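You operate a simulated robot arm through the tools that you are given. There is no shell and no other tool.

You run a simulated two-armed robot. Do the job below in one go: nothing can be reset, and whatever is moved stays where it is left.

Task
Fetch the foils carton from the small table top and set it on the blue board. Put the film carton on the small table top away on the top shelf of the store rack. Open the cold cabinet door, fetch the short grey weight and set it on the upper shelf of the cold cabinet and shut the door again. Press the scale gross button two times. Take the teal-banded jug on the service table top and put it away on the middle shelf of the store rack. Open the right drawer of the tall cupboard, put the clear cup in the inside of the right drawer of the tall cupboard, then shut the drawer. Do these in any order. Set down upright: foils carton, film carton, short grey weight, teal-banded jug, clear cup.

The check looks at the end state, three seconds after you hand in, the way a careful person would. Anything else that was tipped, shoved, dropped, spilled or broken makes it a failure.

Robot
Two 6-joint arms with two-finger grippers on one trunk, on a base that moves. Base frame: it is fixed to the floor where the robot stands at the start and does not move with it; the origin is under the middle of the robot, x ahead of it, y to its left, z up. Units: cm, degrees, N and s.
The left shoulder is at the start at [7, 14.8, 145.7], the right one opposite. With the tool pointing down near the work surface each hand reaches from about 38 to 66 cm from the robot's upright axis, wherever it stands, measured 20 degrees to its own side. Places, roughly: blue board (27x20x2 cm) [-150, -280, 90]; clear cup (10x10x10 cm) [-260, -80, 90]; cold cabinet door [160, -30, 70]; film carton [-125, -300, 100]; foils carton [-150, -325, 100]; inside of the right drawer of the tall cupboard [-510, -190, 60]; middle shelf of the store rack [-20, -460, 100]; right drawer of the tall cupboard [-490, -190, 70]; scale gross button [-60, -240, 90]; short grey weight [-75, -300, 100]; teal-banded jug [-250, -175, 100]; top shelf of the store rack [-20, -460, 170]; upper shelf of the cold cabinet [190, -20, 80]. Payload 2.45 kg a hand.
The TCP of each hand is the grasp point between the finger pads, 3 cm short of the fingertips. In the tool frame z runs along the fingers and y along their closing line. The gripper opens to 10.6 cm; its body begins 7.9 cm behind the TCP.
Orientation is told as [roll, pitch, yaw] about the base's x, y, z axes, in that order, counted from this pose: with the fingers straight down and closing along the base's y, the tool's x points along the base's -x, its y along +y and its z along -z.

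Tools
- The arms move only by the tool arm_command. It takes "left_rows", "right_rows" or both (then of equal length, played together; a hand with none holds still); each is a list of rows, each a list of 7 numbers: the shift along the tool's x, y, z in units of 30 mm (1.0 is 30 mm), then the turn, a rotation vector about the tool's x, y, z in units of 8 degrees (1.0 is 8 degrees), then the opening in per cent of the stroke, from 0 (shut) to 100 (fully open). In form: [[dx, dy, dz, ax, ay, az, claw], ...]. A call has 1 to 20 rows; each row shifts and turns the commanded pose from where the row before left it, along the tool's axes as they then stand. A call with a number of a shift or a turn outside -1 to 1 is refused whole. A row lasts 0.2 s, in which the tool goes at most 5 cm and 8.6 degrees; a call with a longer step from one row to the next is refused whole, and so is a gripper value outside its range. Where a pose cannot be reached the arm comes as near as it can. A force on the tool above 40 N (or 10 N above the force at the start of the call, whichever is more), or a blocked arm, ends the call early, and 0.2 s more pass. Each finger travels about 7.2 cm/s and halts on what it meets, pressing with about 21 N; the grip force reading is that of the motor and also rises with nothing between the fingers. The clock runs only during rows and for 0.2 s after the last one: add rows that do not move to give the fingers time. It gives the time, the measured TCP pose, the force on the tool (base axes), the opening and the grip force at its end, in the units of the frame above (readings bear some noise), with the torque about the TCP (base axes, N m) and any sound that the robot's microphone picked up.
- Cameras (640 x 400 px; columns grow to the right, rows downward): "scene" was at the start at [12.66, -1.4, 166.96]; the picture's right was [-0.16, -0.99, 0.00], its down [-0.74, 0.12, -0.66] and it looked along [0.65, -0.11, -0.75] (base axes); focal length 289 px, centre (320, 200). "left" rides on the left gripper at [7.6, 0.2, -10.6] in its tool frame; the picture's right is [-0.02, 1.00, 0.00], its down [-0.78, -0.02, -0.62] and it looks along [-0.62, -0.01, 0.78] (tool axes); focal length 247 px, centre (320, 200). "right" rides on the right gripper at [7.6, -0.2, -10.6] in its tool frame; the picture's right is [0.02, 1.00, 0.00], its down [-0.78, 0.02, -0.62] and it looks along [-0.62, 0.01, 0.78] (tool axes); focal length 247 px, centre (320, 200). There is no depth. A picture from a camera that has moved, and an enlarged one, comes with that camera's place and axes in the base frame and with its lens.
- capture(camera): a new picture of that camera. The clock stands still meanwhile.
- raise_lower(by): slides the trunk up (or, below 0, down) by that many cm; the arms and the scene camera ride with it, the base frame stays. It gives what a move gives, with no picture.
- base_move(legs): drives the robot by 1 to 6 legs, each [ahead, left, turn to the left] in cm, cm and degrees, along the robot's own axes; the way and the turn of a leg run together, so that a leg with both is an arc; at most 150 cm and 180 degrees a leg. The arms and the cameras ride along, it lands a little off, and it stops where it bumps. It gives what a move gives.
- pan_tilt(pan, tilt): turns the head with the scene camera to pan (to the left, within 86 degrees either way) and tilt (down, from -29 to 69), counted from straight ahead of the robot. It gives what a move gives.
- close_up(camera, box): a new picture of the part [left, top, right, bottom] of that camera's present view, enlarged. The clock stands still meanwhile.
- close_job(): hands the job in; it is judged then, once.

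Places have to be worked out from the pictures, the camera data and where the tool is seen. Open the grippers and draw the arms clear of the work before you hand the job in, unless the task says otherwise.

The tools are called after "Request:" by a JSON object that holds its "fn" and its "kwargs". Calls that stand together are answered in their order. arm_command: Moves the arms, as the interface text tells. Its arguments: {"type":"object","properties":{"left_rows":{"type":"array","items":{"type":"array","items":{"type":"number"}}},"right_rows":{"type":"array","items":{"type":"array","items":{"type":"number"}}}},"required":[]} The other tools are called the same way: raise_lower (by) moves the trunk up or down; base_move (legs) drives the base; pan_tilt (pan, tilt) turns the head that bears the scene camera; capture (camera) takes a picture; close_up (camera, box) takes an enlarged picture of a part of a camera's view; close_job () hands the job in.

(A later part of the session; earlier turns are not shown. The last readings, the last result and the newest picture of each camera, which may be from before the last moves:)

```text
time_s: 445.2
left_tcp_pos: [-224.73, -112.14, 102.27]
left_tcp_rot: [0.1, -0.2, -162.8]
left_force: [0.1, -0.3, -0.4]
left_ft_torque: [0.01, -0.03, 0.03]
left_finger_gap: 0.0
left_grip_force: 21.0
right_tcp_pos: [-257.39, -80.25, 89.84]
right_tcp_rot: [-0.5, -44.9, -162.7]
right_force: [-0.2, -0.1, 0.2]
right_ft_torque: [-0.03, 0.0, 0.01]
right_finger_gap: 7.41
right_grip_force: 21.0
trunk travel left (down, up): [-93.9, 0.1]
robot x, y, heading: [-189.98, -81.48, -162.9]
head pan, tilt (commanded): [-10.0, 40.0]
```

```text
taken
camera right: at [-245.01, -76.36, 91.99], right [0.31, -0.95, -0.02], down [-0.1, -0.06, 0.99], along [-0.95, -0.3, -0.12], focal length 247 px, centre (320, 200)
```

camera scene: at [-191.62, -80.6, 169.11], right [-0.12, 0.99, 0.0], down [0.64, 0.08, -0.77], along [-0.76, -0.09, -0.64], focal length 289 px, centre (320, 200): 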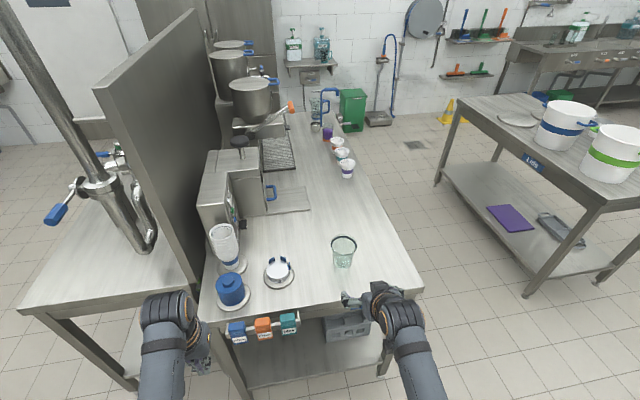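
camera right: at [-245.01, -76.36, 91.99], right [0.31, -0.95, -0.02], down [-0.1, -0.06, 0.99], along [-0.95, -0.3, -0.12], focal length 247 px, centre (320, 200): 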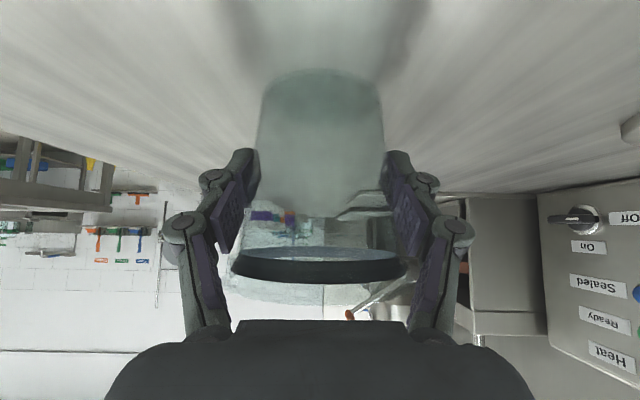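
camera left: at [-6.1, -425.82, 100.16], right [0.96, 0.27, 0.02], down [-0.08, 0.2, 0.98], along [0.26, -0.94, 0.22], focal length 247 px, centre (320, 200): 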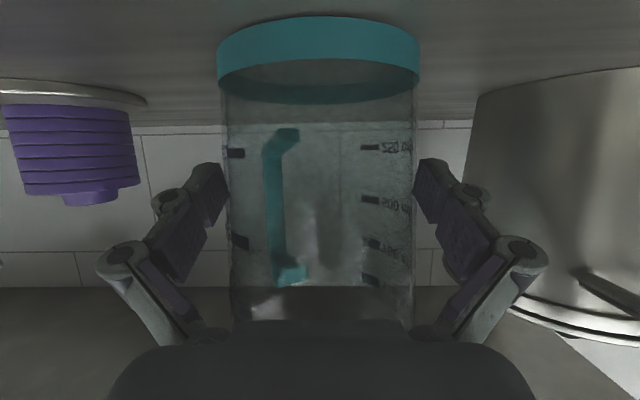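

Gripped (7.4 cm). I lift the cup slowly and check.

Request:
{"fn": "arm_command", "kwargs": {"right_rows": [[-0.25, 0, -0.25, 0, 0, 0, 0], [-0.35, 0, -0.35, 0, 0, 0, 0], [-0.5, 0, -0.5, 0, 0, 0, 0], [-0.6, 0, -0.6, 0, 0, 0, 0], [-0.6, 0, -0.6, 0, 0, 0, 0], [-0.6, 0, -0.6, 0, 0, 0, 0]]}}

Request:
{"fn": "capture", "kwargs": {"camera": "right"}}

Request:
{"fn": "close_up", "kwargs": {"camera": "scene", "box": [270, 180, 450, 330]}}

```text
time_s: 446.6
left_tcp_pos: [-224.83, -112.2, 102.33]
left_tcp_rot: [0.1, -0.2, -162.8]
left_force: [1.0, 0.0, -0.7]
left_ft_torque: [-0.02, 0.0, 0.02]
left_finger_gap: 0.0
left_grip_force: 20.8
right_tcp_pos: [-257.47, -80.4, 102.21]
right_tcp_rot: [-0.5, -44.7, -162.8]
right_force: [-0.1, -0.2, 0.3]
right_ft_torque: [0.01, -0.03, -0.03]
right_finger_gap: 7.42
right_grip_force: 21.2
trunk travel left (down, up): [-93.9, 0.1]
robot x, y, heading: [-190.02, -82.0, -162.6]
head pan, tilt (commanded): [-10.0, 40.0]
```

```text
taken
camera right: at [-245.06, -76.44, 104.23], right [0.31, -0.95, -0.02], down [-0.11, -0.06, 0.99], along [-0.95, -0.3, -0.12], focal length 247 px, centre (320, 200)
```

right: 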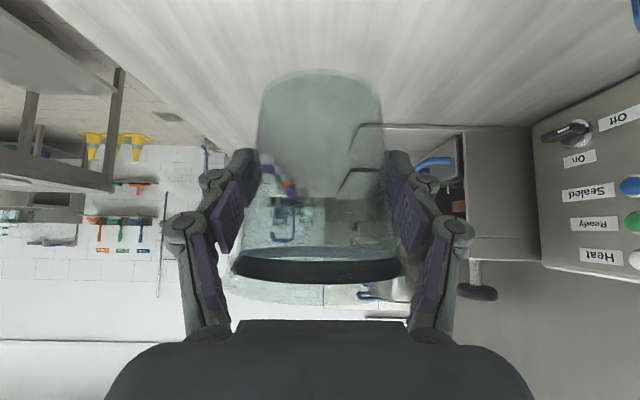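

```text
2.67 times, centred on (360, 255) of scene
camera zoom: at [-203.56, -84.28, 169.07], right [-0.12, 0.99, 0.0], down [0.64, 0.08, -0.77], along [-0.76, -0.09, -0.64], focal length 770 px, centre (213, 53)
```

zoom: 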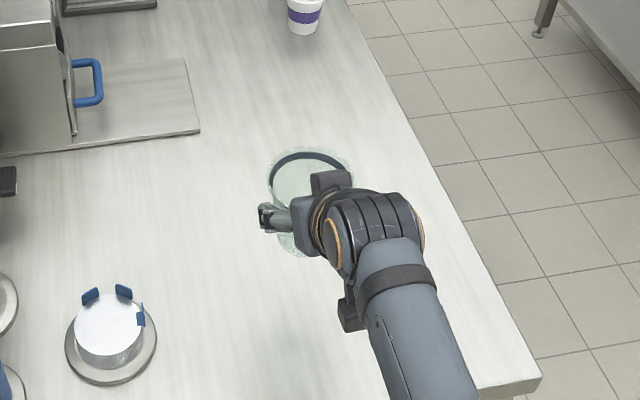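

The cup is held, but for a deep drawer I'd better hold it from above. I set it back down at the same spot to regrasp it straight-down.

Request:
{"fn": "arm_command", "kwargs": {"right_rows": [[0.6, 0, 0.6, 0, 0, 0, 0], [0.6, 0, 0.6, 0, 0, 0, 0], [0.6, 0, 0.6, 0, 0, 0, 0], [0.5, 0, 0.5, 0, 0, 0, 0], [0.3, 0, 0.3, 0, 0, 0, 0], [0.2, 0, 0.2, 0, 0, 0, 0], [0.06, 0, 0.06, 0, 0, 0, 0], [0, 0, 0, 0, 0, 0, 0]]}}

```text
time_s: 448.4
left_tcp_pos: [-224.71, -112.11, 102.3]
left_tcp_rot: [0.1, -0.3, -162.8]
left_force: [0.1, -0.7, 0.6]
left_ft_torque: [0.03, 0.0, 0.0]
left_finger_gap: 0.01
left_grip_force: 20.7
right_tcp_pos: [-257.48, -80.32, 90.03]
right_tcp_rot: [-0.6, -44.9, -162.7]
right_force: [1.2, 0.3, 0.0]
right_ft_torque: [-0.01, -0.01, -0.02]
right_finger_gap: 7.45
right_grip_force: 21.0
trunk travel left (down, up): [-93.9, 0.1]
robot x, y, heading: [-190.07, -81.46, -162.8]
head pan, tilt (commanded): [-10.0, 40.0]
```

Request:
{"fn": "arm_command", "kwargs": {"right_rows": [[0.03, 0, 0.03, 0, 0, 0, 0], [0.03, 0, 0.03, 0, 0, 0, 0], [0, 0, 0, 0, 0, 0, 0]]}}

```text
time_s: 449.2
left_tcp_pos: [-224.73, -112.24, 102.26]
left_tcp_rot: [0.1, -0.3, -162.8]
left_force: [-0.8, 0.9, -0.2]
left_ft_torque: [-0.01, 0.0, -0.01]
left_finger_gap: 0.02
left_grip_force: 21.2
right_tcp_pos: [-257.58, -80.3, 89.92]
right_tcp_rot: [-0.4, -45.0, -162.7]
right_force: [0.3, 0.4, 2.7]
right_ft_torque: [-0.05, -0.04, -0.05]
right_finger_gap: 7.43
right_grip_force: 21.2
trunk travel left (down, up): [-93.9, 0.1]
robot x, y, heading: [-190.22, -81.68, -162.9]
head pan, tilt (commanded): [-10.0, 40.0]
```

Contact (2.7 N). I release, draw the hand straight back 13 cm, then up.

Request:
{"fn": "arm_command", "kwargs": {"right_rows": [[0, 0, 0, 0, 0, 0, 80], [0, 0, 0, 0, 0, 0, 100], [0, 0, 0, 0, 0, 0, 100], [0.5, 0, -0.5, 0, 0, 0, 100], [0.6, 0, -0.6, 0, 0, 0, 100], [0.6, 0, -0.6, 0, 0, 0, 100], [0.6, 0, -0.6, 0, 0, 0, 100], [0.6, 0, -0.6, 0, 0, 0, 100], [-0.6, 0, -0.6, 0, 0, 0, 100], [-0.6, 0, -0.6, 0, 0, 0, 100], [-0.6, 0, -0.6, 0, 0, 0, 100], [-0.6, 0, -0.6, 0, 0, 0, 100], [-0.6, 0, -0.6, 0, 0, 0, 100], [-0.4, 0, -0.4, 0, 0, 0, 100]]}}

Request:
{"fn": "close_up", "kwargs": {"camera": "scene", "box": [270, 180, 450, 330]}}

```text
time_s: 452.2
left_tcp_pos: [-224.74, -112.24, 102.35]
left_tcp_rot: [0.1, -0.3, -162.8]
left_force: [-0.3, -0.2, 0.7]
left_ft_torque: [-0.01, 0.01, 0.01]
left_finger_gap: 0.01
left_grip_force: 21.4
right_tcp_pos: [-245.7, -76.92, 104.3]
right_tcp_rot: [-0.4, -44.9, -162.7]
right_force: [-0.6, 0.0, -0.1]
right_ft_torque: [0.02, 0.02, 0.04]
right_finger_gap: 10.6
right_grip_force: 0.0
trunk travel left (down, up): [-93.9, 0.1]
robot x, y, heading: [-190.45, -81.42, -162.7]
head pan, tilt (commanded): [-10.0, 40.0]
```

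```text
2.67 times, centred on (360, 255) of scene
camera zoom: at [-203.56, -84.27, 169.07], right [-0.12, 0.99, 0.0], down [0.64, 0.08, -0.77], along [-0.76, -0.09, -0.64], focal length 770 px, centre (213, 53)
```

zoom: 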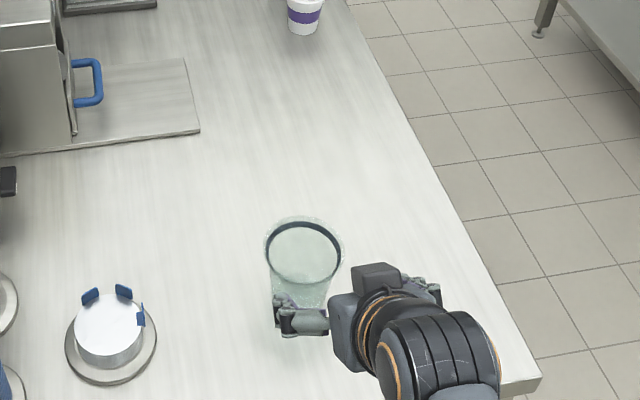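

The cup stands upright where it was. I move 10 cm closer and bring the right hand to straight-down above it.

Request:
{"fn": "base_move", "kwargs": {"legs": [[10, 0, 0]]}}

Request:
{"fn": "arm_command", "kwargs": {"right_rows": [[-0.158, 0, 0.04, 0, 0.9375, 0, 100], [-0.162, 0, 0.019, 0, 0.9375, 0, 100], [-0.163, 0, -0.002, 0, 0.9375, 0, 100], [-0.161, 0, -0.023, 0, 0.9375, 0, 100], [-0.157, 0, -0.044, 0, 0.9375, 0, 100], [-0.15, 0, -0.064, 0, 0.9375, 0, 100], [0, 0, 0, 0, 0, 0, 100]]}}

Request:
{"fn": "capture", "kwargs": {"camera": "right"}}

Request:
{"fn": "capture", "kwargs": {"camera": "scene"}}

```text
time_s: 453.3
left_tcp_pos: [-233.86, -115.03, 102.28]
left_tcp_rot: [0.1, -0.4, -162.8]
left_force: [1.5, 0.7, 0.3]
left_ft_torque: [0.03, 0.05, -0.01]
left_finger_gap: 0.01
left_grip_force: 20.8
right_tcp_pos: [-254.85, -79.7, 104.36]
right_tcp_rot: [-0.5, -44.9, -162.7]
right_force: [-0.1, 0.5, -0.6]
right_ft_torque: [0.03, 0.01, -0.02]
right_finger_gap: 10.61
right_grip_force: 0.0
trunk travel left (down, up): [-93.9, 0.1]
robot x, y, heading: [-199.82, -84.44, -162.9]
head pan, tilt (commanded): [-10.0, 40.0]
```

```text
time_s: 454.9
left_tcp_pos: [-234.02, -115.05, 102.26]
left_tcp_rot: [0.1, -0.4, -162.7]
left_force: [-0.2, -0.1, -0.3]
left_ft_torque: [0.02, 0.0, 0.0]
left_finger_gap: 0.0
left_grip_force: 21.1
right_tcp_pos: [-257.56, -80.46, 105.67]
right_tcp_rot: [-0.3, 0.3, -163.0]
right_force: [0.0, 0.5, 0.4]
right_ft_torque: [-0.01, 0.0, 0.05]
right_finger_gap: 10.58
right_grip_force: 0.0
trunk travel left (down, up): [-93.9, 0.1]
robot x, y, heading: [-199.66, -84.63, -162.8]
head pan, tilt (commanded): [-10.0, 40.0]
```

```text
taken
camera right: at [-250.18, -78.11, 116.34], right [0.31, -0.95, -0.01], down [-0.75, -0.25, 0.62], along [-0.59, -0.19, -0.79], focal length 247 px, centre (320, 200)
```

right: 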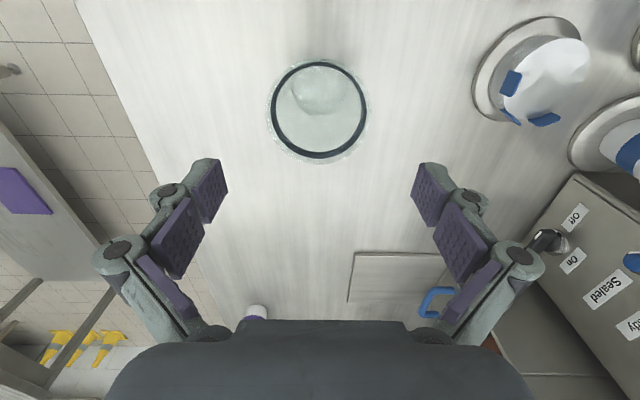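

```text
taken
camera scene: at [-212.95, -87.15, 169.07], right [-0.12, 0.99, 0.0], down [0.64, 0.08, -0.77], along [-0.76, -0.09, -0.64], focal length 289 px, centre (320, 200)
```

scene: 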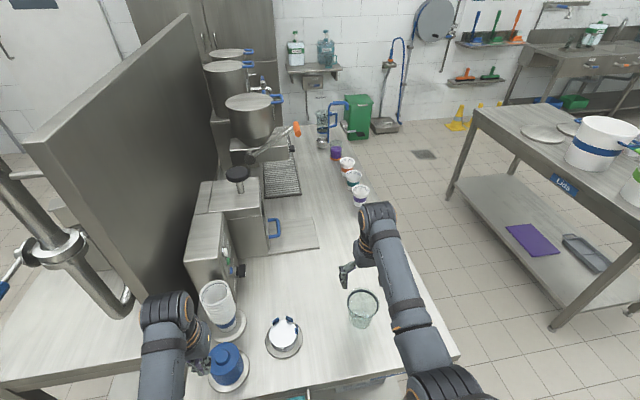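

The cup's rim (≈8.7 cm) is centred within ~0.6 cm. I correct that and descend until the fingertips just straddle the rim, then check.

Request:
{"fn": "arm_command", "kwargs": {"right_rows": [[0.2, -0.06, 0, 0, 0, 0, 100], [0, 0, 0.7, 0, 0, 0, 100], [0, 0, 0.7, 0, 0, 0, 100], [0, 0, 0.7, 0, 0, 0, 100], [0, 0, 0.7, 0, 0, 0, 100], [0, 0, 0, 0, 0, 0, 100]]}}

Request:
{"fn": "capture", "kwargs": {"camera": "right"}}

```text
time_s: 456.3
left_tcp_pos: [-234.17, -114.96, 102.24]
left_tcp_rot: [0.1, -0.3, -162.8]
left_force: [-0.1, -0.4, -0.2]
left_ft_torque: [0.0, 0.0, 0.01]
left_finger_gap: 0.01
left_grip_force: 20.7
right_tcp_pos: [-256.89, -80.21, 97.33]
right_tcp_rot: [-0.2, 0.0, -163.0]
right_force: [-0.8, 0.0, 0.4]
right_ft_torque: [0.03, -0.01, 0.0]
right_finger_gap: 10.62
right_grip_force: 0.1
trunk travel left (down, up): [-93.9, 0.1]
robot x, y, heading: [-199.7, -84.23, -162.8]
head pan, tilt (commanded): [-10.0, 40.0]
```

```text
taken
camera right: at [-249.62, -77.75, 107.85], right [0.31, -0.95, -0.01], down [-0.74, -0.25, 0.62], along [-0.59, -0.19, -0.78], focal length 247 px, centre (320, 200)
```

right: 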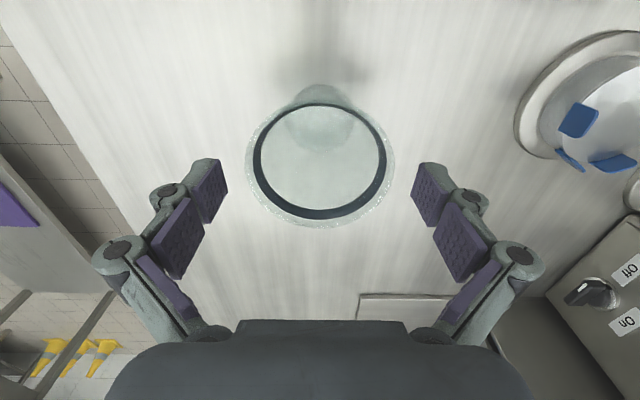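

Perfectly centred (even margins both sides). I continue down to z≈90.

Request:
{"fn": "arm_command", "kwargs": {"right_rows": [[0, 0, 0.4, 0, 0, 0, 100], [0, 0, 0.4, 0, 0, 0, 100], [0, 0, 0.4, 0, 0, 0, 100], [0, 0, 0.4, 0, 0, 0, 100], [0, 0, 0.4, 0, 0, 0, 100], [0, 0, 0.4, 0, 0, 0, 100], [0, 0, 0, 0, 0, 0, 100]]}}

Request:
{"fn": "capture", "kwargs": {"camera": "right"}}

```text
time_s: 457.9
left_tcp_pos: [-234.12, -115.14, 102.19]
left_tcp_rot: [0.0, -0.3, -162.9]
left_force: [0.5, -0.6, 0.8]
left_ft_torque: [0.01, -0.03, 0.03]
left_finger_gap: 0.0
left_grip_force: 21.5
right_tcp_pos: [-257.12, -80.13, 90.09]
right_tcp_rot: [-0.3, 0.1, -163.0]
right_force: [-0.5, 0.4, -0.4]
right_ft_torque: [-0.03, -0.02, 0.02]
right_finger_gap: 10.6
right_grip_force: 0.0
trunk travel left (down, up): [-93.9, 0.1]
robot x, y, heading: [-199.87, -84.43, -162.9]
head pan, tilt (commanded): [-10.0, 40.0]
```

```text
taken
camera right: at [-249.7, -77.7, 100.67], right [0.31, -0.95, -0.01], down [-0.74, -0.25, 0.62], along [-0.59, -0.19, -0.78], focal length 247 px, centre (320, 200)
```

right: 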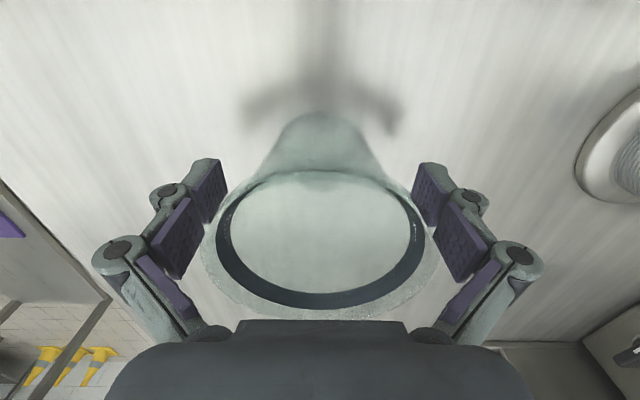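

No contact; the cup sits between the fingers. I close the gripper and lift.

Request:
{"fn": "arm_command", "kwargs": {"right_rows": [[0, 0, 0, 0, 0, 0, 80], [0, 0, 0, 0, 0, 0, 60], [0, 0, 0, 0, 0, 0, 30], [0, 0, 0, 0, 0, 0, 0], [0, 0, 0, 0, 0, 0, 0], [0, 0, 0, 0, 0, 0, 0], [0, 0, -0.3, 0, 0, 0, 0], [0, 0, -0.5, 0, 0, 0, 0], [0, 0, 0, 0, 0, 0, 0]]}}

Request:
{"fn": "capture", "kwargs": {"camera": "right"}}

Request:
{"fn": "close_up", "kwargs": {"camera": "scene", "box": [270, 220, 450, 370]}}

```text
time_s: 459.9
left_tcp_pos: [-234.15, -115.05, 102.36]
left_tcp_rot: [0.1, -0.4, -162.8]
left_force: [-0.2, 0.6, 0.2]
left_ft_torque: [0.0, -0.01, 0.0]
left_finger_gap: 0.03
left_grip_force: 20.6
right_tcp_pos: [-257.05, -80.09, 92.57]
right_tcp_rot: [-0.3, 0.3, -163.0]
right_force: [0.1, -0.4, -0.2]
right_ft_torque: [-0.01, 0.02, 0.0]
right_finger_gap: 8.77
right_grip_force: 20.8
trunk travel left (down, up): [-93.9, 0.1]
robot x, y, heading: [-199.63, -84.74, -162.9]
head pan, tilt (commanded): [-10.0, 40.0]
```

```text
taken
camera right: at [-249.69, -77.71, 103.11], right [0.31, -0.95, -0.01], down [-0.74, -0.25, 0.62], along [-0.59, -0.19, -0.79], focal length 247 px, centre (320, 200)
```

right: 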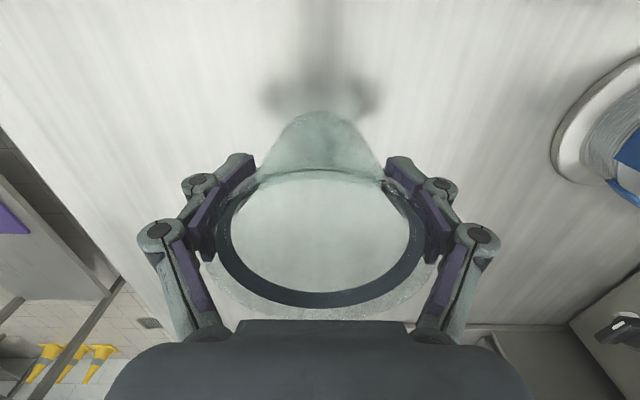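

```text
2.67 times, centred on (360, 295) of scene
camera zoom: at [-213.03, -87.17, 169.07], right [-0.12, 0.99, 0.0], down [0.64, 0.08, -0.77], along [-0.76, -0.09, -0.64], focal length 770 px, centre (213, -53)
```

zoom: 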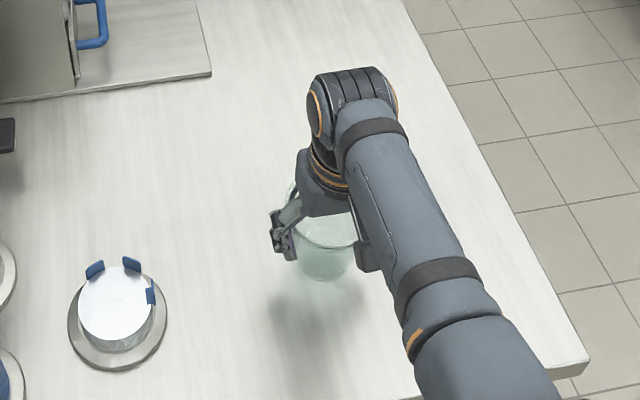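

The cup is lifted and level in the straight-down grip. I raise it to z≈104 and back the base away from the table.

Request:
{"fn": "arm_command", "kwargs": {"right_rows": [[0, 0, -0.8, 0, 0, 0, 0], [0, 0, -0.8, 0, 0, 0, 0], [0, 0, -0.8, 0, 0, 0, 0], [0, 0, -0.8, 0, 0, 0, 0], [0, 0, -0.6, 0, 0, 0, 0], [0, 0, 0, 0, 0, 0, 0]]}}

Request:
{"fn": "base_move", "kwargs": {"legs": [[-50, 0, 0]]}}

Request:
{"fn": "capture", "kwargs": {"camera": "scene"}}

Request:
{"fn": "capture", "kwargs": {"camera": "right"}}

```text
time_s: 461.3
left_tcp_pos: [-234.12, -114.99, 102.2]
left_tcp_rot: [0.1, -0.1, -162.8]
left_force: [-0.1, -1.6, 0.3]
left_ft_torque: [0.01, 0.01, 0.0]
left_finger_gap: 0.0
left_grip_force: 21.2
right_tcp_pos: [-256.94, -80.12, 104.04]
right_tcp_rot: [-0.3, 0.2, -162.9]
right_force: [1.3, 0.2, -0.1]
right_ft_torque: [0.0, -0.01, 0.02]
right_finger_gap: 8.75
right_grip_force: 21.0
trunk travel left (down, up): [-93.9, 0.1]
robot x, y, heading: [-199.79, -84.63, -162.9]
head pan, tilt (commanded): [-10.0, 40.0]
```

```text
time_s: 464.3
left_tcp_pos: [-186.17, -100.41, 102.19]
left_tcp_rot: [0.2, -0.3, -162.6]
left_force: [1.1, -0.1, 0.1]
left_ft_torque: [0.02, 0.04, 0.04]
left_finger_gap: 0.0
left_grip_force: 20.7
right_tcp_pos: [-209.16, -65.59, 103.89]
right_tcp_rot: [-0.3, 0.2, -162.8]
right_force: [0.0, -0.4, -0.9]
right_ft_torque: [-0.01, -0.01, 0.02]
right_finger_gap: 8.72
right_grip_force: 20.8
trunk travel left (down, up): [-93.9, 0.1]
robot x, y, heading: [-151.96, -69.59, -162.6]
head pan, tilt (commanded): [-10.0, 40.0]
```

```text
taken
camera scene: at [-165.27, -72.44, 169.05], right [-0.13, 0.99, 0.0], down [0.64, 0.08, -0.77], along [-0.76, -0.1, -0.64], focal length 289 px, centre (320, 200)
```

scene: 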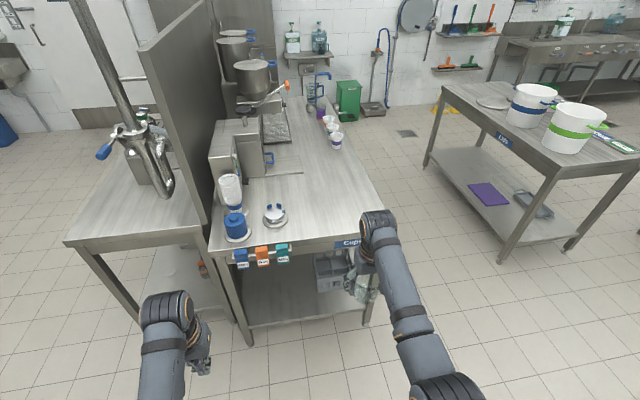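

```text
taken
camera right: at [-201.88, -63.15, 114.48], right [0.32, -0.95, -0.01], down [-0.74, -0.25, 0.62], along [-0.59, -0.19, -0.79], focal length 247 px, centre (320, 200)
```

right: 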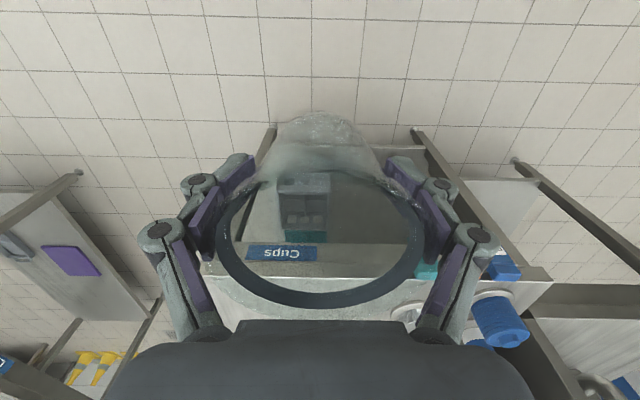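

The cup is secure. I now drive around the service table's left side toward the tall cupboard: strafe left 128 cm, then ahead 275 cm.

Request:
{"fn": "base_move", "kwargs": {"legs": [[0, 0, -0.7], [0, 64, 0], [0, 64, 0], [140, 0, 0]]}}

Request:
{"fn": "pan_tilt", "kwargs": {"pan": -15, "tilt": 30}}

Request:
{"fn": "capture", "kwargs": {"camera": "scene"}}

```text
time_s: 477.9
left_tcp_pos: [-285.58, -261.49, 102.31]
left_tcp_rot: [0.1, -0.3, -163.7]
left_force: [-0.3, 0.3, -0.4]
left_ft_torque: [-0.01, 0.01, 0.0]
left_finger_gap: 0.0
left_grip_force: 21.2
right_tcp_pos: [-307.82, -226.17, 104.09]
right_tcp_rot: [-0.3, 0.1, -163.9]
right_force: [0.3, 0.0, 0.3]
right_ft_torque: [0.03, -0.01, -0.04]
right_finger_gap: 8.72
right_grip_force: 20.9
trunk travel left (down, up): [-93.9, 0.1]
robot x, y, heading: [-250.74, -231.45, -163.6]
head pan, tilt (commanded): [-10.0, 40.0]
```

```text
time_s: 478.7
left_tcp_pos: [-285.59, -261.51, 102.34]
left_tcp_rot: [0.1, -0.2, -163.8]
left_force: [1.1, 0.0, 0.0]
left_ft_torque: [0.0, -0.03, 0.02]
left_finger_gap: 0.02
left_grip_force: 21.3
right_tcp_pos: [-307.72, -226.37, 103.97]
right_tcp_rot: [-0.3, 0.1, -163.9]
right_force: [0.9, 0.0, -1.2]
right_ft_torque: [0.02, 0.0, -0.01]
right_finger_gap: 8.73
right_grip_force: 20.9
trunk travel left (down, up): [-93.9, 0.1]
robot x, y, heading: [-250.59, -231.66, -163.8]
head pan, tilt (commanded): [-15.0, 30.0]
```

```text
taken
camera scene: at [-264.56, -233.24, 170.6], right [-0.02, 1.0, 0.0], down [0.5, 0.01, -0.87], along [-0.87, -0.02, -0.5], focal length 289 px, centre (320, 200)
```

scene: 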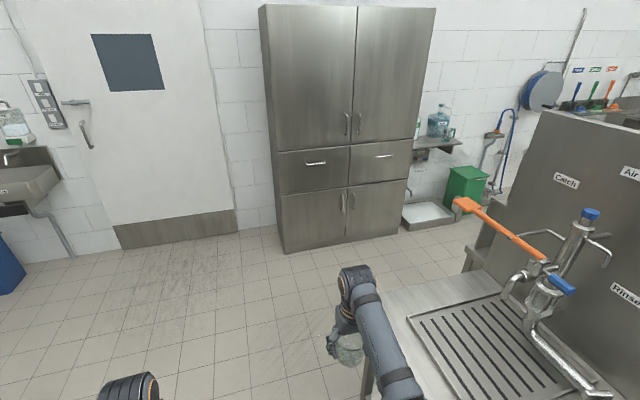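

The tall cupboard is in view: a row of two drawers (z≈58–94) with horizontal bar handles; the right drawer's handle is at z≈84. I drive ahead 132 cm and zoom in.

Request:
{"fn": "base_move", "kwargs": {"legs": [[132, 0, 0]]}}

Request:
{"fn": "pan_tilt", "kwargs": {"pan": -50, "tilt": 35}}

Request:
{"fn": "capture", "kwargs": {"camera": "scene"}}

```text
time_s: 485.3
left_tcp_pos: [-412.12, -297.76, 102.32]
left_tcp_rot: [0.1, -0.3, -164.0]
left_force: [0.0, 0.7, 0.2]
left_ft_torque: [0.02, -0.02, 0.01]
left_finger_gap: 0.03
left_grip_force: 21.4
right_tcp_pos: [-434.24, -262.43, 103.96]
right_tcp_rot: [-0.2, 0.0, -164.2]
right_force: [-0.2, 0.0, -0.7]
right_ft_torque: [-0.01, -0.02, -0.02]
right_finger_gap: 8.7
right_grip_force: 21.2
trunk travel left (down, up): [-93.9, 0.1]
robot x, y, heading: [-377.11, -268.09, -163.9]
head pan, tilt (commanded): [-15.0, 30.0]
```

```text
time_s: 486.3
left_tcp_pos: [-412.21, -297.88, 102.21]
left_tcp_rot: [0.1, -0.3, -164.0]
left_force: [-0.3, -0.2, -1.0]
left_ft_torque: [-0.01, -0.01, -0.01]
left_finger_gap: 0.0
left_grip_force: 21.0
right_tcp_pos: [-434.23, -262.48, 103.86]
right_tcp_rot: [-0.3, 0.1, -164.3]
right_force: [-0.6, 0.5, -0.1]
right_ft_torque: [-0.01, 0.04, -0.02]
right_finger_gap: 8.72
right_grip_force: 20.8
trunk travel left (down, up): [-93.9, 0.1]
robot x, y, heading: [-376.65, -268.02, -164.2]
head pan, tilt (commanded): [-50.0, 35.0]
```

```text
taken
camera scene: at [-389.3, -264.58, 169.83], right [0.56, 0.83, 0.0], down [0.48, -0.32, -0.82], along [-0.68, 0.46, -0.57], focal length 289 px, centre (320, 200)
```

scene: 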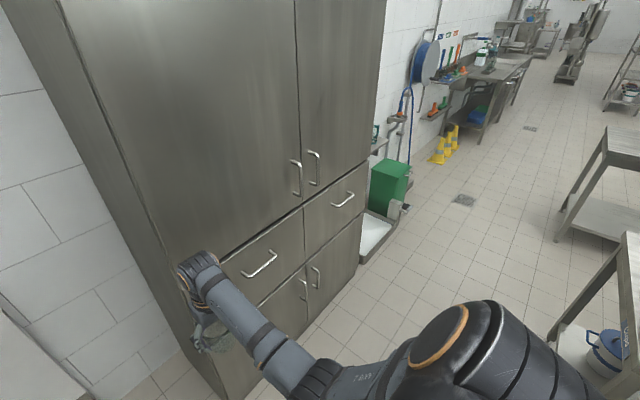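

The way along the cupboard front is clear. I square the heading and strafe right 128 cm to the right drawer.

Request:
{"fn": "base_move", "kwargs": {"legs": [[0, 0, 0.9], [0, -64, 0], [0, -64, 0]]}}

Request:
{"fn": "pan_tilt", "kwargs": {"pan": 5, "tilt": 45}}

Request:
{"fn": "capture", "kwargs": {"camera": "scene"}}

```text
time_s: 493.4
left_tcp_pos: [-449.08, -175.85, 102.26]
left_tcp_rot: [0.0, -0.3, -163.0]
left_force: [-0.2, -0.4, 0.7]
left_ft_torque: [0.02, 0.02, 0.0]
left_finger_gap: 0.0
left_grip_force: 20.8
right_tcp_pos: [-471.75, -140.71, 103.88]
right_tcp_rot: [-0.4, 0.1, -163.2]
right_force: [0.2, -0.5, 0.1]
right_ft_torque: [0.01, -0.02, 0.02]
right_finger_gap: 8.68
right_grip_force: 20.6
trunk travel left (down, up): [-93.9, 0.1]
robot x, y, heading: [-414.47, -145.29, -163.0]
head pan, tilt (commanded): [-50.0, 35.0]
```

```text
time_s: 494.6
left_tcp_pos: [-449.18, -175.76, 102.22]
left_tcp_rot: [0.1, -0.3, -163.0]
left_force: [0.0, -0.4, 0.0]
left_ft_torque: [0.01, 0.0, -0.04]
left_finger_gap: 0.0
left_grip_force: 21.0
right_tcp_pos: [-471.82, -140.69, 103.92]
right_tcp_rot: [-0.4, 0.1, -163.3]
right_force: [-0.3, 0.5, -1.0]
right_ft_torque: [0.04, -0.01, 0.03]
right_finger_gap: 8.69
right_grip_force: 21.2
trunk travel left (down, up): [-93.9, 0.1]
robot x, y, heading: [-414.39, -145.23, -162.9]
head pan, tilt (commanded): [5.0, 45.0]
```

```text
taken
camera scene: at [-426.98, -149.88, 168.34], right [-0.37, 0.93, 0.0], down [0.66, 0.26, -0.71], along [-0.66, -0.26, -0.71], focal length 289 px, centre (320, 200)
```

scene: 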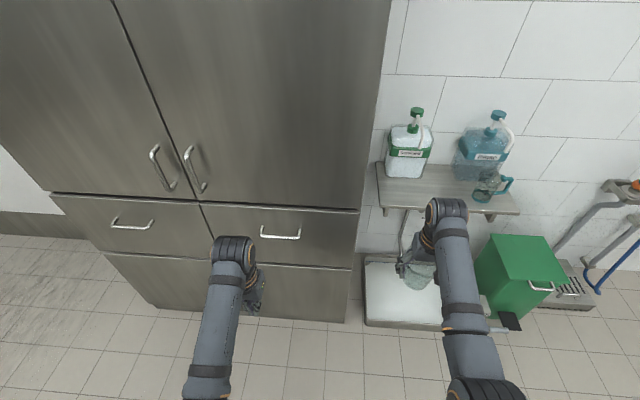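

The right drawer's bar handle is straight ahead of the left hand (z≈81.5). I zoom in on it.

Request:
{"fn": "close_up", "kwargs": {"camera": "scene", "box": [200, 190, 370, 290]}}

Request:
{"fn": "capture", "kwargs": {"camera": "left"}}

```text
3.76 times, centred on (285, 240) of scene
camera zoom: at [-426.98, -149.88, 168.34], right [-0.37, 0.93, 0.0], down [0.66, 0.26, -0.71], along [-0.66, -0.26, -0.71], focal length 1086 px, centre (452, 49)
```

zoom: 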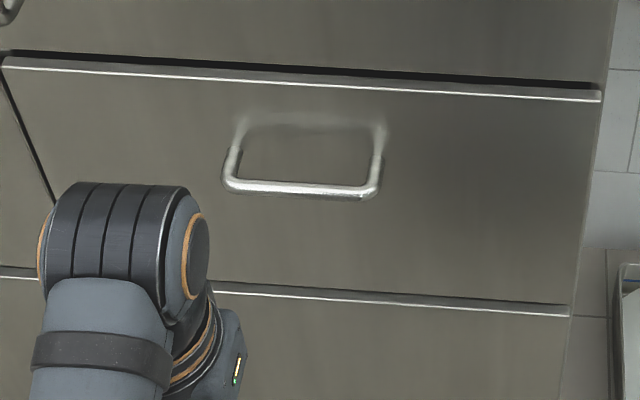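

```text
taken
camera left: at [-441.76, -173.61, 112.95], right [0.27, -0.96, 0.0], down [-0.75, -0.21, 0.63], along [-0.6, -0.17, -0.78], focal length 247 px, centre (320, 200)
```

left: 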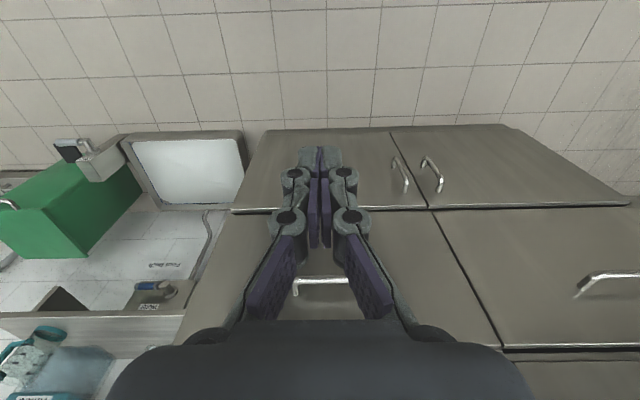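

The bar stands ≈8 cm off the drawer front at z≈86.7. I'll hook it from above with the closed left fingers. First I pull the right hand (cup) back 16 cm and push the left hand 10 cm ahead.

Request:
{"fn": "arm_command", "kwargs": {"left_rows": [[-0.83, 0, 0, 0, 0, 0, 0], [-0.83, 0, 0, 0, 0, 0, 0], [-0.83, 0, 0, 0, 0, 0, 0], [-0.83, 0, 0, 0, 0, 0, 0], [0, 0, 0, 0, 0, 0, 0], [0, 0, 0, 0, 0, 0, 0]], "right_rows": [[0.88, 0, 0, 0, 0, 0, 0], [0.88, 0, 0, 0, 0, 0, 0], [0.88, 0, 0, 0, 0, 0, 0], [0.88, 0, 0, 0, 0, 0, 0], [0.88, 0, 0, 0, 0, 0, 0], [0.88, 0, 0, 0, 0, 0, 0]]}}

Request:
{"fn": "base_move", "kwargs": {"legs": [[15, 0, 0]]}}

Request:
{"fn": "capture", "kwargs": {"camera": "left"}}

Request:
{"fn": "capture", "kwargs": {"camera": "scene"}}

```text
time_s: 496.0
left_tcp_pos: [-458.49, -178.63, 102.33]
left_tcp_rot: [0.0, -0.3, -163.0]
left_force: [0.5, -1.0, 0.8]
left_ft_torque: [0.0, 0.03, -0.01]
left_finger_gap: 0.01
left_grip_force: 21.3
right_tcp_pos: [-456.67, -136.02, 104.13]
right_tcp_rot: [-0.3, 0.0, -163.2]
right_force: [0.1, -0.6, -1.0]
right_ft_torque: [-0.01, 0.0, 0.02]
right_finger_gap: 8.67
right_grip_force: 21.3
trunk travel left (down, up): [-93.9, 0.1]
robot x, y, heading: [-414.5, -145.11, -163.1]
head pan, tilt (commanded): [5.0, 45.0]
```

```text
time_s: 497.4
left_tcp_pos: [-472.91, -182.93, 102.33]
left_tcp_rot: [0.1, -0.4, -163.0]
left_force: [-0.3, 0.1, 1.5]
left_ft_torque: [-0.01, 0.04, -0.03]
left_finger_gap: 0.0
left_grip_force: 20.9
right_tcp_pos: [-470.85, -140.37, 104.12]
right_tcp_rot: [-0.4, 0.0, -163.2]
right_force: [-0.2, -0.2, -0.6]
right_ft_torque: [0.01, 0.03, 0.0]
right_finger_gap: 8.69
right_grip_force: 20.8
trunk travel left (down, up): [-93.9, 0.1]
robot x, y, heading: [-428.96, -149.32, -163.1]
head pan, tilt (commanded): [5.0, 45.0]
```

```text
taken
camera left: at [-465.48, -180.83, 113.06], right [0.27, -0.96, 0.0], down [-0.75, -0.21, 0.63], along [-0.6, -0.17, -0.78], focal length 247 px, centre (320, 200)
```

left: 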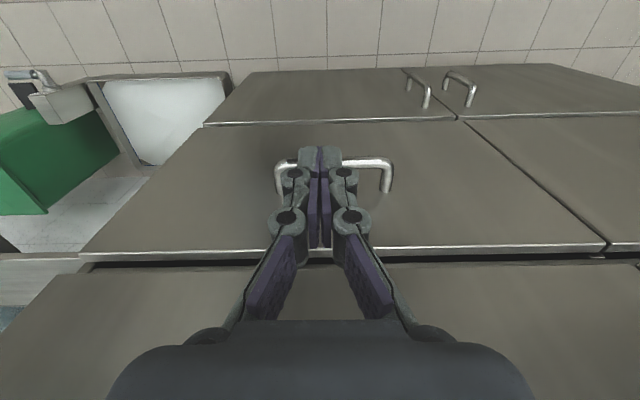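

```text
taken
camera scene: at [-441.04, -154.14, 168.38], right [-0.37, 0.93, 0.0], down [0.65, 0.26, -0.71], along [-0.66, -0.26, -0.71], focal length 289 px, centre (320, 200)
```

scene: 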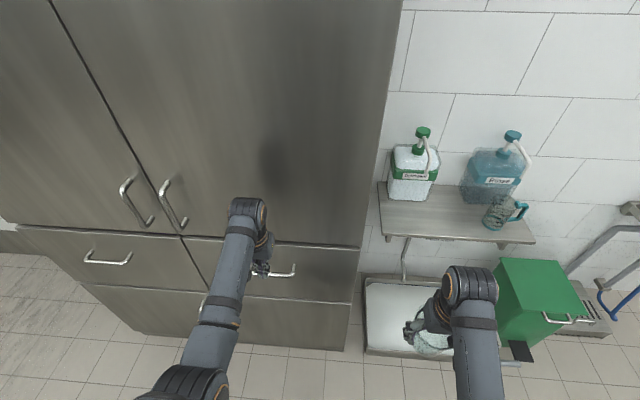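

The bar is really ≈5 cm off the front at z≈81.5 (the upper U was a reflection), too tight for a straight-down hook under the upper door. I'll pinch the bar with the left hand horizontal and rolled 90°. I back off, lower the trunk 30 cm and re-pose the left hand.

Request:
{"fn": "base_move", "kwargs": {"legs": [[-14, 0, 0]]}}

Request:
{"fn": "raise_lower", "kwargs": {"by": -30}}

Request:
{"fn": "arm_command", "kwargs": {"left_rows": [[-0.5, 0, 0, 0, -1, 0, 20], [-0.495, 0, 0.07, 0, -1, 0, 40], [-0.48, 0, 0.138, 0, -1, 0, 60], [-0.457, 0, 0.203, 0, -1, 0, 60], [-0.283, 0, -0.452, 0, -1, 0, 60], [-0.343, 0, -0.409, 0, -1, 0, 60], [-0.396, 0, -0.357, 0, -1, 0, 60], [-0.442, 0, -0.298, 0, -1, 0, 60], [-0.479, 0, -0.234, 0, -1, 0, 60], [-0.507, 0, -0.165, 0, -1, 0, 60], [0, 0, 0, 0, 0, 0, 60]]}}

Request:
{"fn": "capture", "kwargs": {"camera": "scene"}}

```text
time_s: 498.7
left_tcp_pos: [-459.85, -179.02, 102.16]
left_tcp_rot: [0.1, -0.1, -163.0]
left_force: [-0.5, -1.3, -0.2]
left_ft_torque: [-0.02, -0.01, -0.01]
left_finger_gap: 0.0
left_grip_force: 21.1
right_tcp_pos: [-457.92, -136.39, 104.02]
right_tcp_rot: [-0.3, 0.3, -163.2]
right_force: [-0.3, -1.1, -1.0]
right_ft_torque: [0.0, -0.04, 0.01]
right_finger_gap: 8.67
right_grip_force: 21.2
trunk travel left (down, up): [-93.9, 0.1]
robot x, y, heading: [-415.26, -145.53, -163.2]
head pan, tilt (commanded): [5.0, 45.0]
```

```text
time_s: 501.7
left_tcp_pos: [-459.81, -178.93, 72.26]
left_tcp_rot: [0.1, -0.3, -163.0]
left_force: [-0.7, 0.1, -0.2]
left_ft_torque: [0.03, 0.0, 0.0]
left_finger_gap: 0.0
left_grip_force: 20.6
right_tcp_pos: [-457.64, -136.32, 74.09]
right_tcp_rot: [-0.4, 0.1, -163.2]
right_force: [-0.1, 0.1, -0.6]
right_ft_torque: [0.02, 0.0, -0.02]
right_finger_gap: 8.65
right_grip_force: 20.8
trunk travel left (down, up): [-63.9, 30.1]
robot x, y, heading: [-415.7, -145.76, -163.0]
head pan, tilt (commanded): [5.0, 45.0]
```

```text
time_s: 504.1
left_tcp_pos: [-465.35, -180.67, 81.81]
left_tcp_rot: [0.4, -80.3, -163.4]
left_force: [0.4, 0.1, 0.5]
left_ft_torque: [0.02, 0.0, 0.02]
left_finger_gap: 6.34
left_grip_force: 0.1
right_tcp_pos: [-457.81, -136.37, 74.14]
right_tcp_rot: [-0.2, 0.1, -163.2]
right_force: [0.1, -0.4, -0.2]
right_ft_torque: [0.0, 0.01, 0.03]
right_finger_gap: 8.67
right_grip_force: 21.5
trunk travel left (down, up): [-63.9, 30.1]
robot x, y, heading: [-415.7, -145.37, -163.0]
head pan, tilt (commanded): [5.0, 45.0]
```

```text
taken
camera scene: at [-428.03, -150.19, 138.34], right [-0.37, 0.93, 0.0], down [0.66, 0.26, -0.71], along [-0.66, -0.26, -0.71], focal length 289 px, centre (320, 200)
```

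scene: 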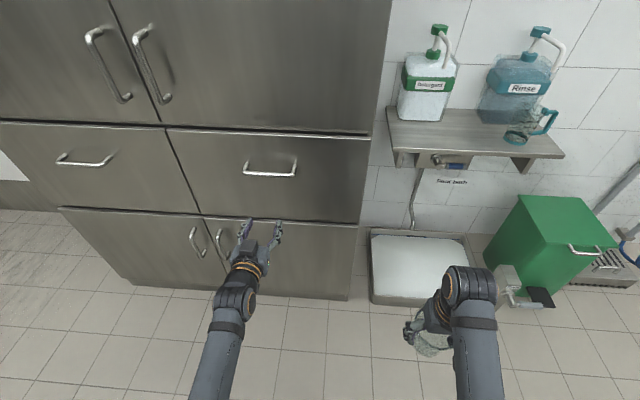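

Good. Now I roll the left hand by −90° about its own axis so the fingers close vertically.

Request:
{"fn": "arm_command", "kwargs": {"left_rows": [[0, 0, 0, 0, 0, -1, 60], [0, 0, 0, 0, 0, -1, 60], [0, 0, 0, 0, 0, -1, 60], [0, 0, 0, 0, 0, -1, 60], [0, 0, 0, 0, 0, -1, 60], [0, 0, 0, 0, 0, -1, 60], [0, 0, 0, 0, 0, -1, 60], [0, 0, 0, 0, 0, -1, 60], [0, 0, 0, 0, 0, -1, 60], [0, 0, 0, 0, 0, -1, 60], [0, 0, 0, 0, 0, -1, 60], [0, 0, 0, 0, 0, -0.25, 60], [0, 0, 0, 0, 0, 0, 60]]}}

Request:
{"fn": "capture", "kwargs": {"camera": "left"}}

Request:
{"fn": "capture", "kwargs": {"camera": "scene"}}

```text
time_s: 506.9
left_tcp_pos: [-465.41, -180.7, 81.93]
left_tcp_rot: [-80.3, 0.0, -73.1]
left_force: [0.3, 0.7, -0.3]
left_ft_torque: [-0.01, 0.03, 0.0]
left_finger_gap: 6.36
left_grip_force: 0.0
right_tcp_pos: [-457.82, -136.28, 74.0]
right_tcp_rot: [-0.3, 0.1, -163.3]
right_force: [-0.7, 0.1, -0.5]
right_ft_torque: [-0.02, -0.02, 0.0]
right_finger_gap: 8.67
right_grip_force: 21.6
trunk travel left (down, up): [-63.9, 30.1]
robot x, y, heading: [-415.62, -145.44, -163.0]
head pan, tilt (commanded): [5.0, 45.0]
```

```text
taken
camera left: at [-457.62, -170.26, 83.61], right [0.17, 0.03, -0.99], down [0.81, -0.57, 0.12], along [-0.56, -0.82, -0.12], focal length 247 px, centre (320, 200)
```

left: 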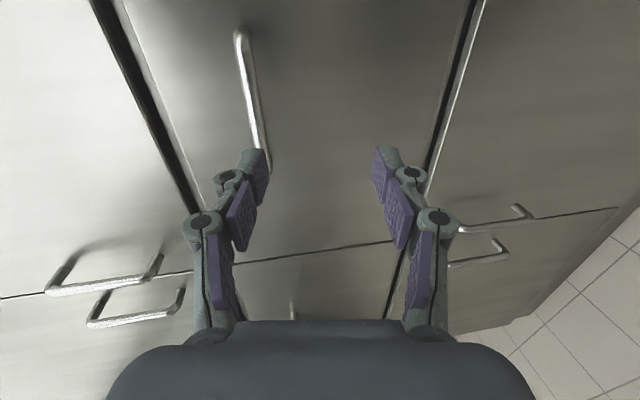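

```text
taken
camera scene: at [-428.02, -150.18, 138.34], right [-0.37, 0.93, 0.0], down [0.66, 0.26, -0.71], along [-0.66, -0.26, -0.71], focal length 289 px, centre (320, 200)
```

scene: 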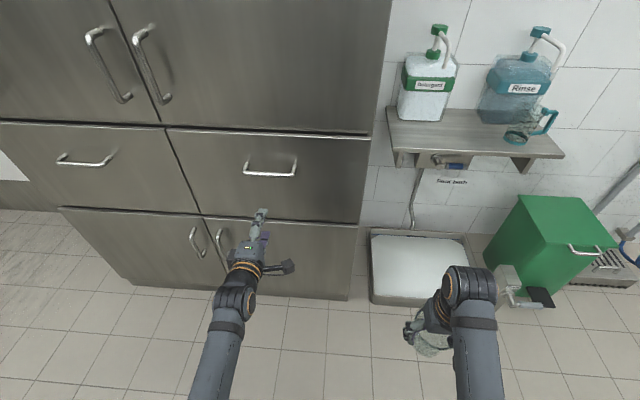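

Combining all views, the drawer front is at s≈−517 (z≈63–97.5) and the bar at z≈87.5, ~4 cm off it, ≈15 cm ahead of the hand. I raise the trunk 5.6 cm and move the base 10 cm forward, then look.

Request:
{"fn": "raise_lower", "kwargs": {"by": 5.6}}

Request:
{"fn": "base_move", "kwargs": {"legs": [[9, 0, 0]]}}

Request:
{"fn": "capture", "kwargs": {"camera": "left"}}

Request:
{"fn": "close_up", "kwargs": {"camera": "scene", "box": [180, 120, 360, 260]}}

```text
time_s: 507.9
left_tcp_pos: [-465.41, -180.58, 87.52]
left_tcp_rot: [-80.2, -0.1, -73.0]
left_force: [-0.5, 0.1, 0.4]
left_ft_torque: [0.01, -0.02, 0.01]
left_finger_gap: 6.36
left_grip_force: 0.0
right_tcp_pos: [-457.71, -136.39, 79.62]
right_tcp_rot: [-0.3, 0.2, -163.3]
right_force: [0.1, 0.7, 0.3]
right_ft_torque: [0.0, 0.06, 0.0]
right_finger_gap: 8.65
right_grip_force: 21.5
trunk travel left (down, up): [-69.5, 24.5]
robot x, y, heading: [-415.65, -145.3, -163.1]
head pan, tilt (commanded): [5.0, 45.0]
```

```text
time_s: 509.0
left_tcp_pos: [-474.03, -183.25, 87.47]
left_tcp_rot: [-80.2, 0.0, -73.0]
left_force: [-0.2, -0.3, -0.2]
left_ft_torque: [0.02, 0.02, -0.01]
left_finger_gap: 6.37
left_grip_force: 0.1
right_tcp_pos: [-466.44, -138.92, 79.65]
right_tcp_rot: [-0.3, 0.2, -163.2]
right_force: [0.1, 0.4, -0.6]
right_ft_torque: [0.03, -0.02, 0.02]
right_finger_gap: 8.65
right_grip_force: 21.1
trunk travel left (down, up): [-69.5, 24.5]
robot x, y, heading: [-424.22, -148.26, -163.4]
head pan, tilt (commanded): [5.0, 45.0]
```

```text
taken
camera left: at [-466.28, -172.93, 89.18], right [0.17, 0.03, -0.99], down [0.81, -0.57, 0.12], along [-0.56, -0.82, -0.12], focal length 247 px, centre (320, 200)
```

left: 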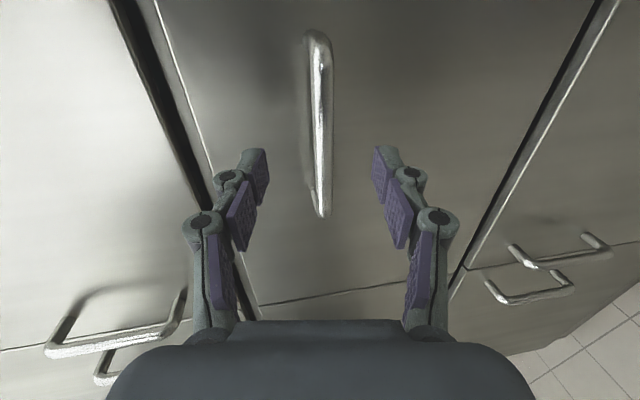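

```text
2.86 times, centred on (270, 190) of scene
camera zoom: at [-436.73, -152.84, 143.94], right [-0.37, 0.93, 0.0], down [0.66, 0.26, -0.71], along [-0.66, -0.26, -0.71], focal length 824 px, centre (463, 229)
```

zoom: 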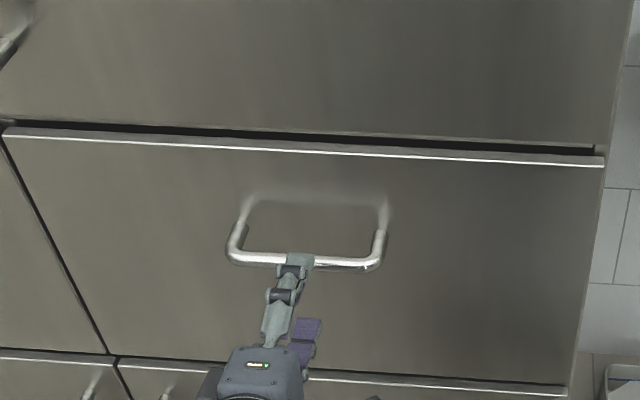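

The bar is exactly centred between the fingers vertically, ~6–7.5 cm ahead. I advance 5 cm with the arm and look again.

Request:
{"fn": "arm_command", "kwargs": {"left_rows": [[0, 0, 0.5, 0, 0, 0, 60], [0, 0, 0.5, 0, 0, 0, 60], [0, 0, 0.5, 0, 0, 0, 60], [0, 0, 0, 0, 0, 0, 60]]}}

Request:
{"fn": "capture", "kwargs": {"camera": "left"}}

Request:
{"fn": "close_up", "kwargs": {"camera": "scene", "box": [180, 120, 360, 260]}}

```text
time_s: 510.0
left_tcp_pos: [-478.26, -184.61, 86.68]
left_tcp_rot: [-80.2, 0.0, -73.0]
left_force: [0.5, 0.9, -0.8]
left_ft_torque: [0.0, 0.01, 0.0]
left_finger_gap: 6.36
left_grip_force: 0.1
right_tcp_pos: [-466.31, -139.0, 79.66]
right_tcp_rot: [-0.4, 0.1, -163.2]
right_force: [-0.1, 0.2, 0.5]
right_ft_torque: [0.01, 0.0, -0.03]
right_finger_gap: 8.63
right_grip_force: 20.9
trunk travel left (down, up): [-69.5, 24.5]
robot x, y, heading: [-424.15, -148.39, -163.2]
head pan, tilt (commanded): [5.0, 45.0]
```

```text
taken
camera left: at [-470.48, -174.19, 88.44], right [0.17, 0.03, -0.99], down [0.81, -0.57, 0.12], along [-0.56, -0.82, -0.12], focal length 247 px, centre (320, 200)
```

left: 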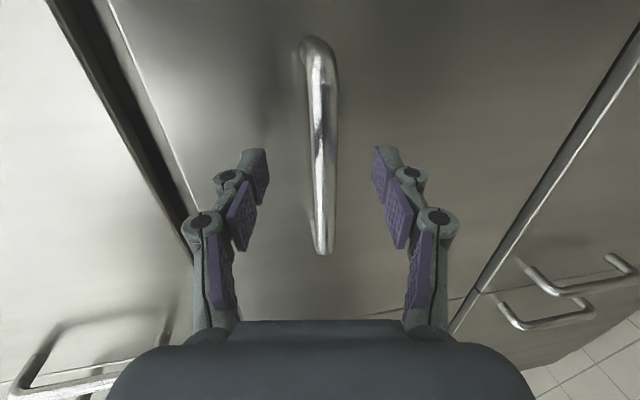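

```text
2.86 times, centred on (270, 190) of scene
camera zoom: at [-436.63, -152.81, 143.95], right [-0.37, 0.93, 0.0], down [0.66, 0.26, -0.71], along [-0.66, -0.26, -0.71], focal length 824 px, centre (463, 229)
```

zoom: 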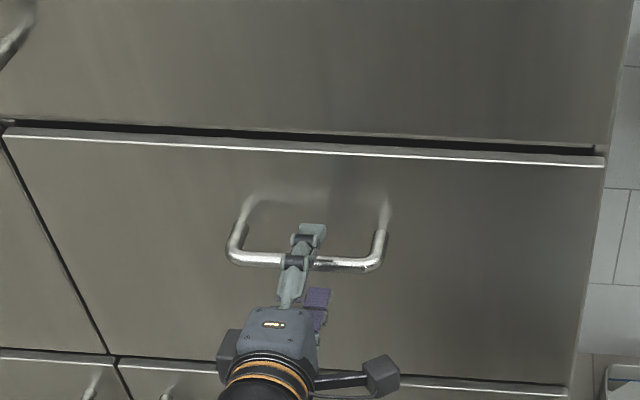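

The bar is now ≈2.8 cm ahead of the TCP. I advance 2.2 cm more and close on it.

Request:
{"fn": "arm_command", "kwargs": {"left_rows": [[0, 0, 0.37, 0, 0, 0, 60], [0, 0, 0.37, 0, 0, 0, 60], [0, 0, 0, 0, 0, 0, 60], [0, 0, 0, 0, 0, 0, 30], [0, 0, 0, 0, 0, 0, 0], [0, 0, 0, 0, 0, 0, 0], [0, 0, 0, 0, 0, 0, 0], [0, 0, 0, 0, 0, 0, 0]]}}

Request:
{"fn": "capture", "kwargs": {"camera": "left"}}

```text
time_s: 511.8
left_tcp_pos: [-480.39, -185.27, 86.03]
left_tcp_rot: [-79.9, 0.0, -73.0]
left_force: [5.8, 4.8, -14.2]
left_ft_torque: [0.08, -0.01, 0.0]
left_finger_gap: 1.44
left_grip_force: 41.3
right_tcp_pos: [-466.46, -139.02, 79.72]
right_tcp_rot: [-0.3, 0.3, -163.2]
right_force: [0.4, -0.6, 0.5]
right_ft_torque: [0.0, 0.01, -0.02]
right_finger_gap: 8.65
right_grip_force: 20.8
trunk travel left (down, up): [-69.5, 24.5]
robot x, y, heading: [-424.24, -148.34, -163.1]
head pan, tilt (commanded): [5.0, 45.0]
```

```text
taken
camera left: at [-472.57, -174.85, 87.84], right [0.17, 0.03, -0.98], down [0.81, -0.57, 0.13], along [-0.56, -0.82, -0.12], focal length 247 px, centre (320, 200)
```

left: 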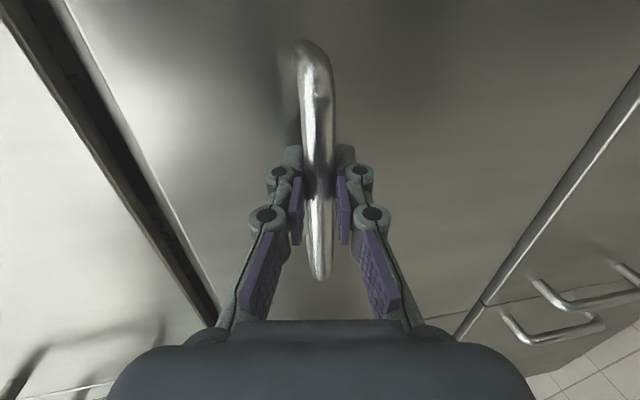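

Gripped (1.44 cm bar). I pull the drawer with the base, first 8 cm.

Request:
{"fn": "base_move", "kwargs": {"legs": [[-8, 0, 0]]}}

Request:
{"fn": "capture", "kwargs": {"camera": "scene"}}

```text
time_s: 512.9
left_tcp_pos: [-472.85, -182.91, 86.01]
left_tcp_rot: [-79.8, -0.1, -73.0]
left_force: [-2.9, 5.1, -21.6]
left_ft_torque: [0.03, 0.01, 0.25]
left_finger_gap: 1.43
left_grip_force: 40.7
right_tcp_pos: [-458.88, -136.64, 79.48]
right_tcp_rot: [-0.3, 0.3, -163.3]
right_force: [0.7, -0.2, 0.6]
right_ft_torque: [-0.04, 0.01, -0.02]
right_finger_gap: 8.64
right_grip_force: 20.8
trunk travel left (down, up): [-69.5, 24.5]
robot x, y, heading: [-416.3, -145.73, -163.1]
head pan, tilt (commanded): [5.0, 45.0]
```

```text
taken
camera scene: at [-429.28, -150.56, 143.91], right [-0.37, 0.93, 0.0], down [0.66, 0.26, -0.71], along [-0.65, -0.26, -0.71], focal length 289 px, centre (320, 200)
```

scene: 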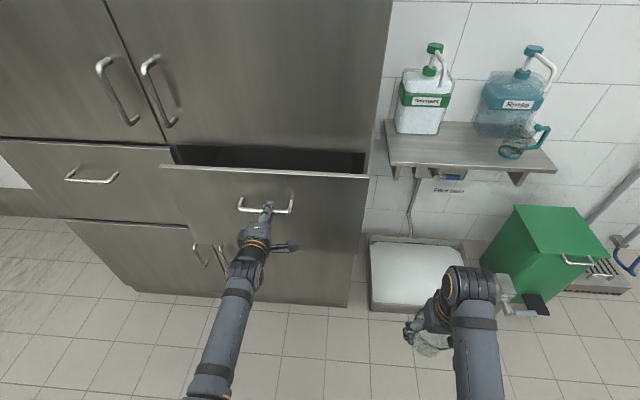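

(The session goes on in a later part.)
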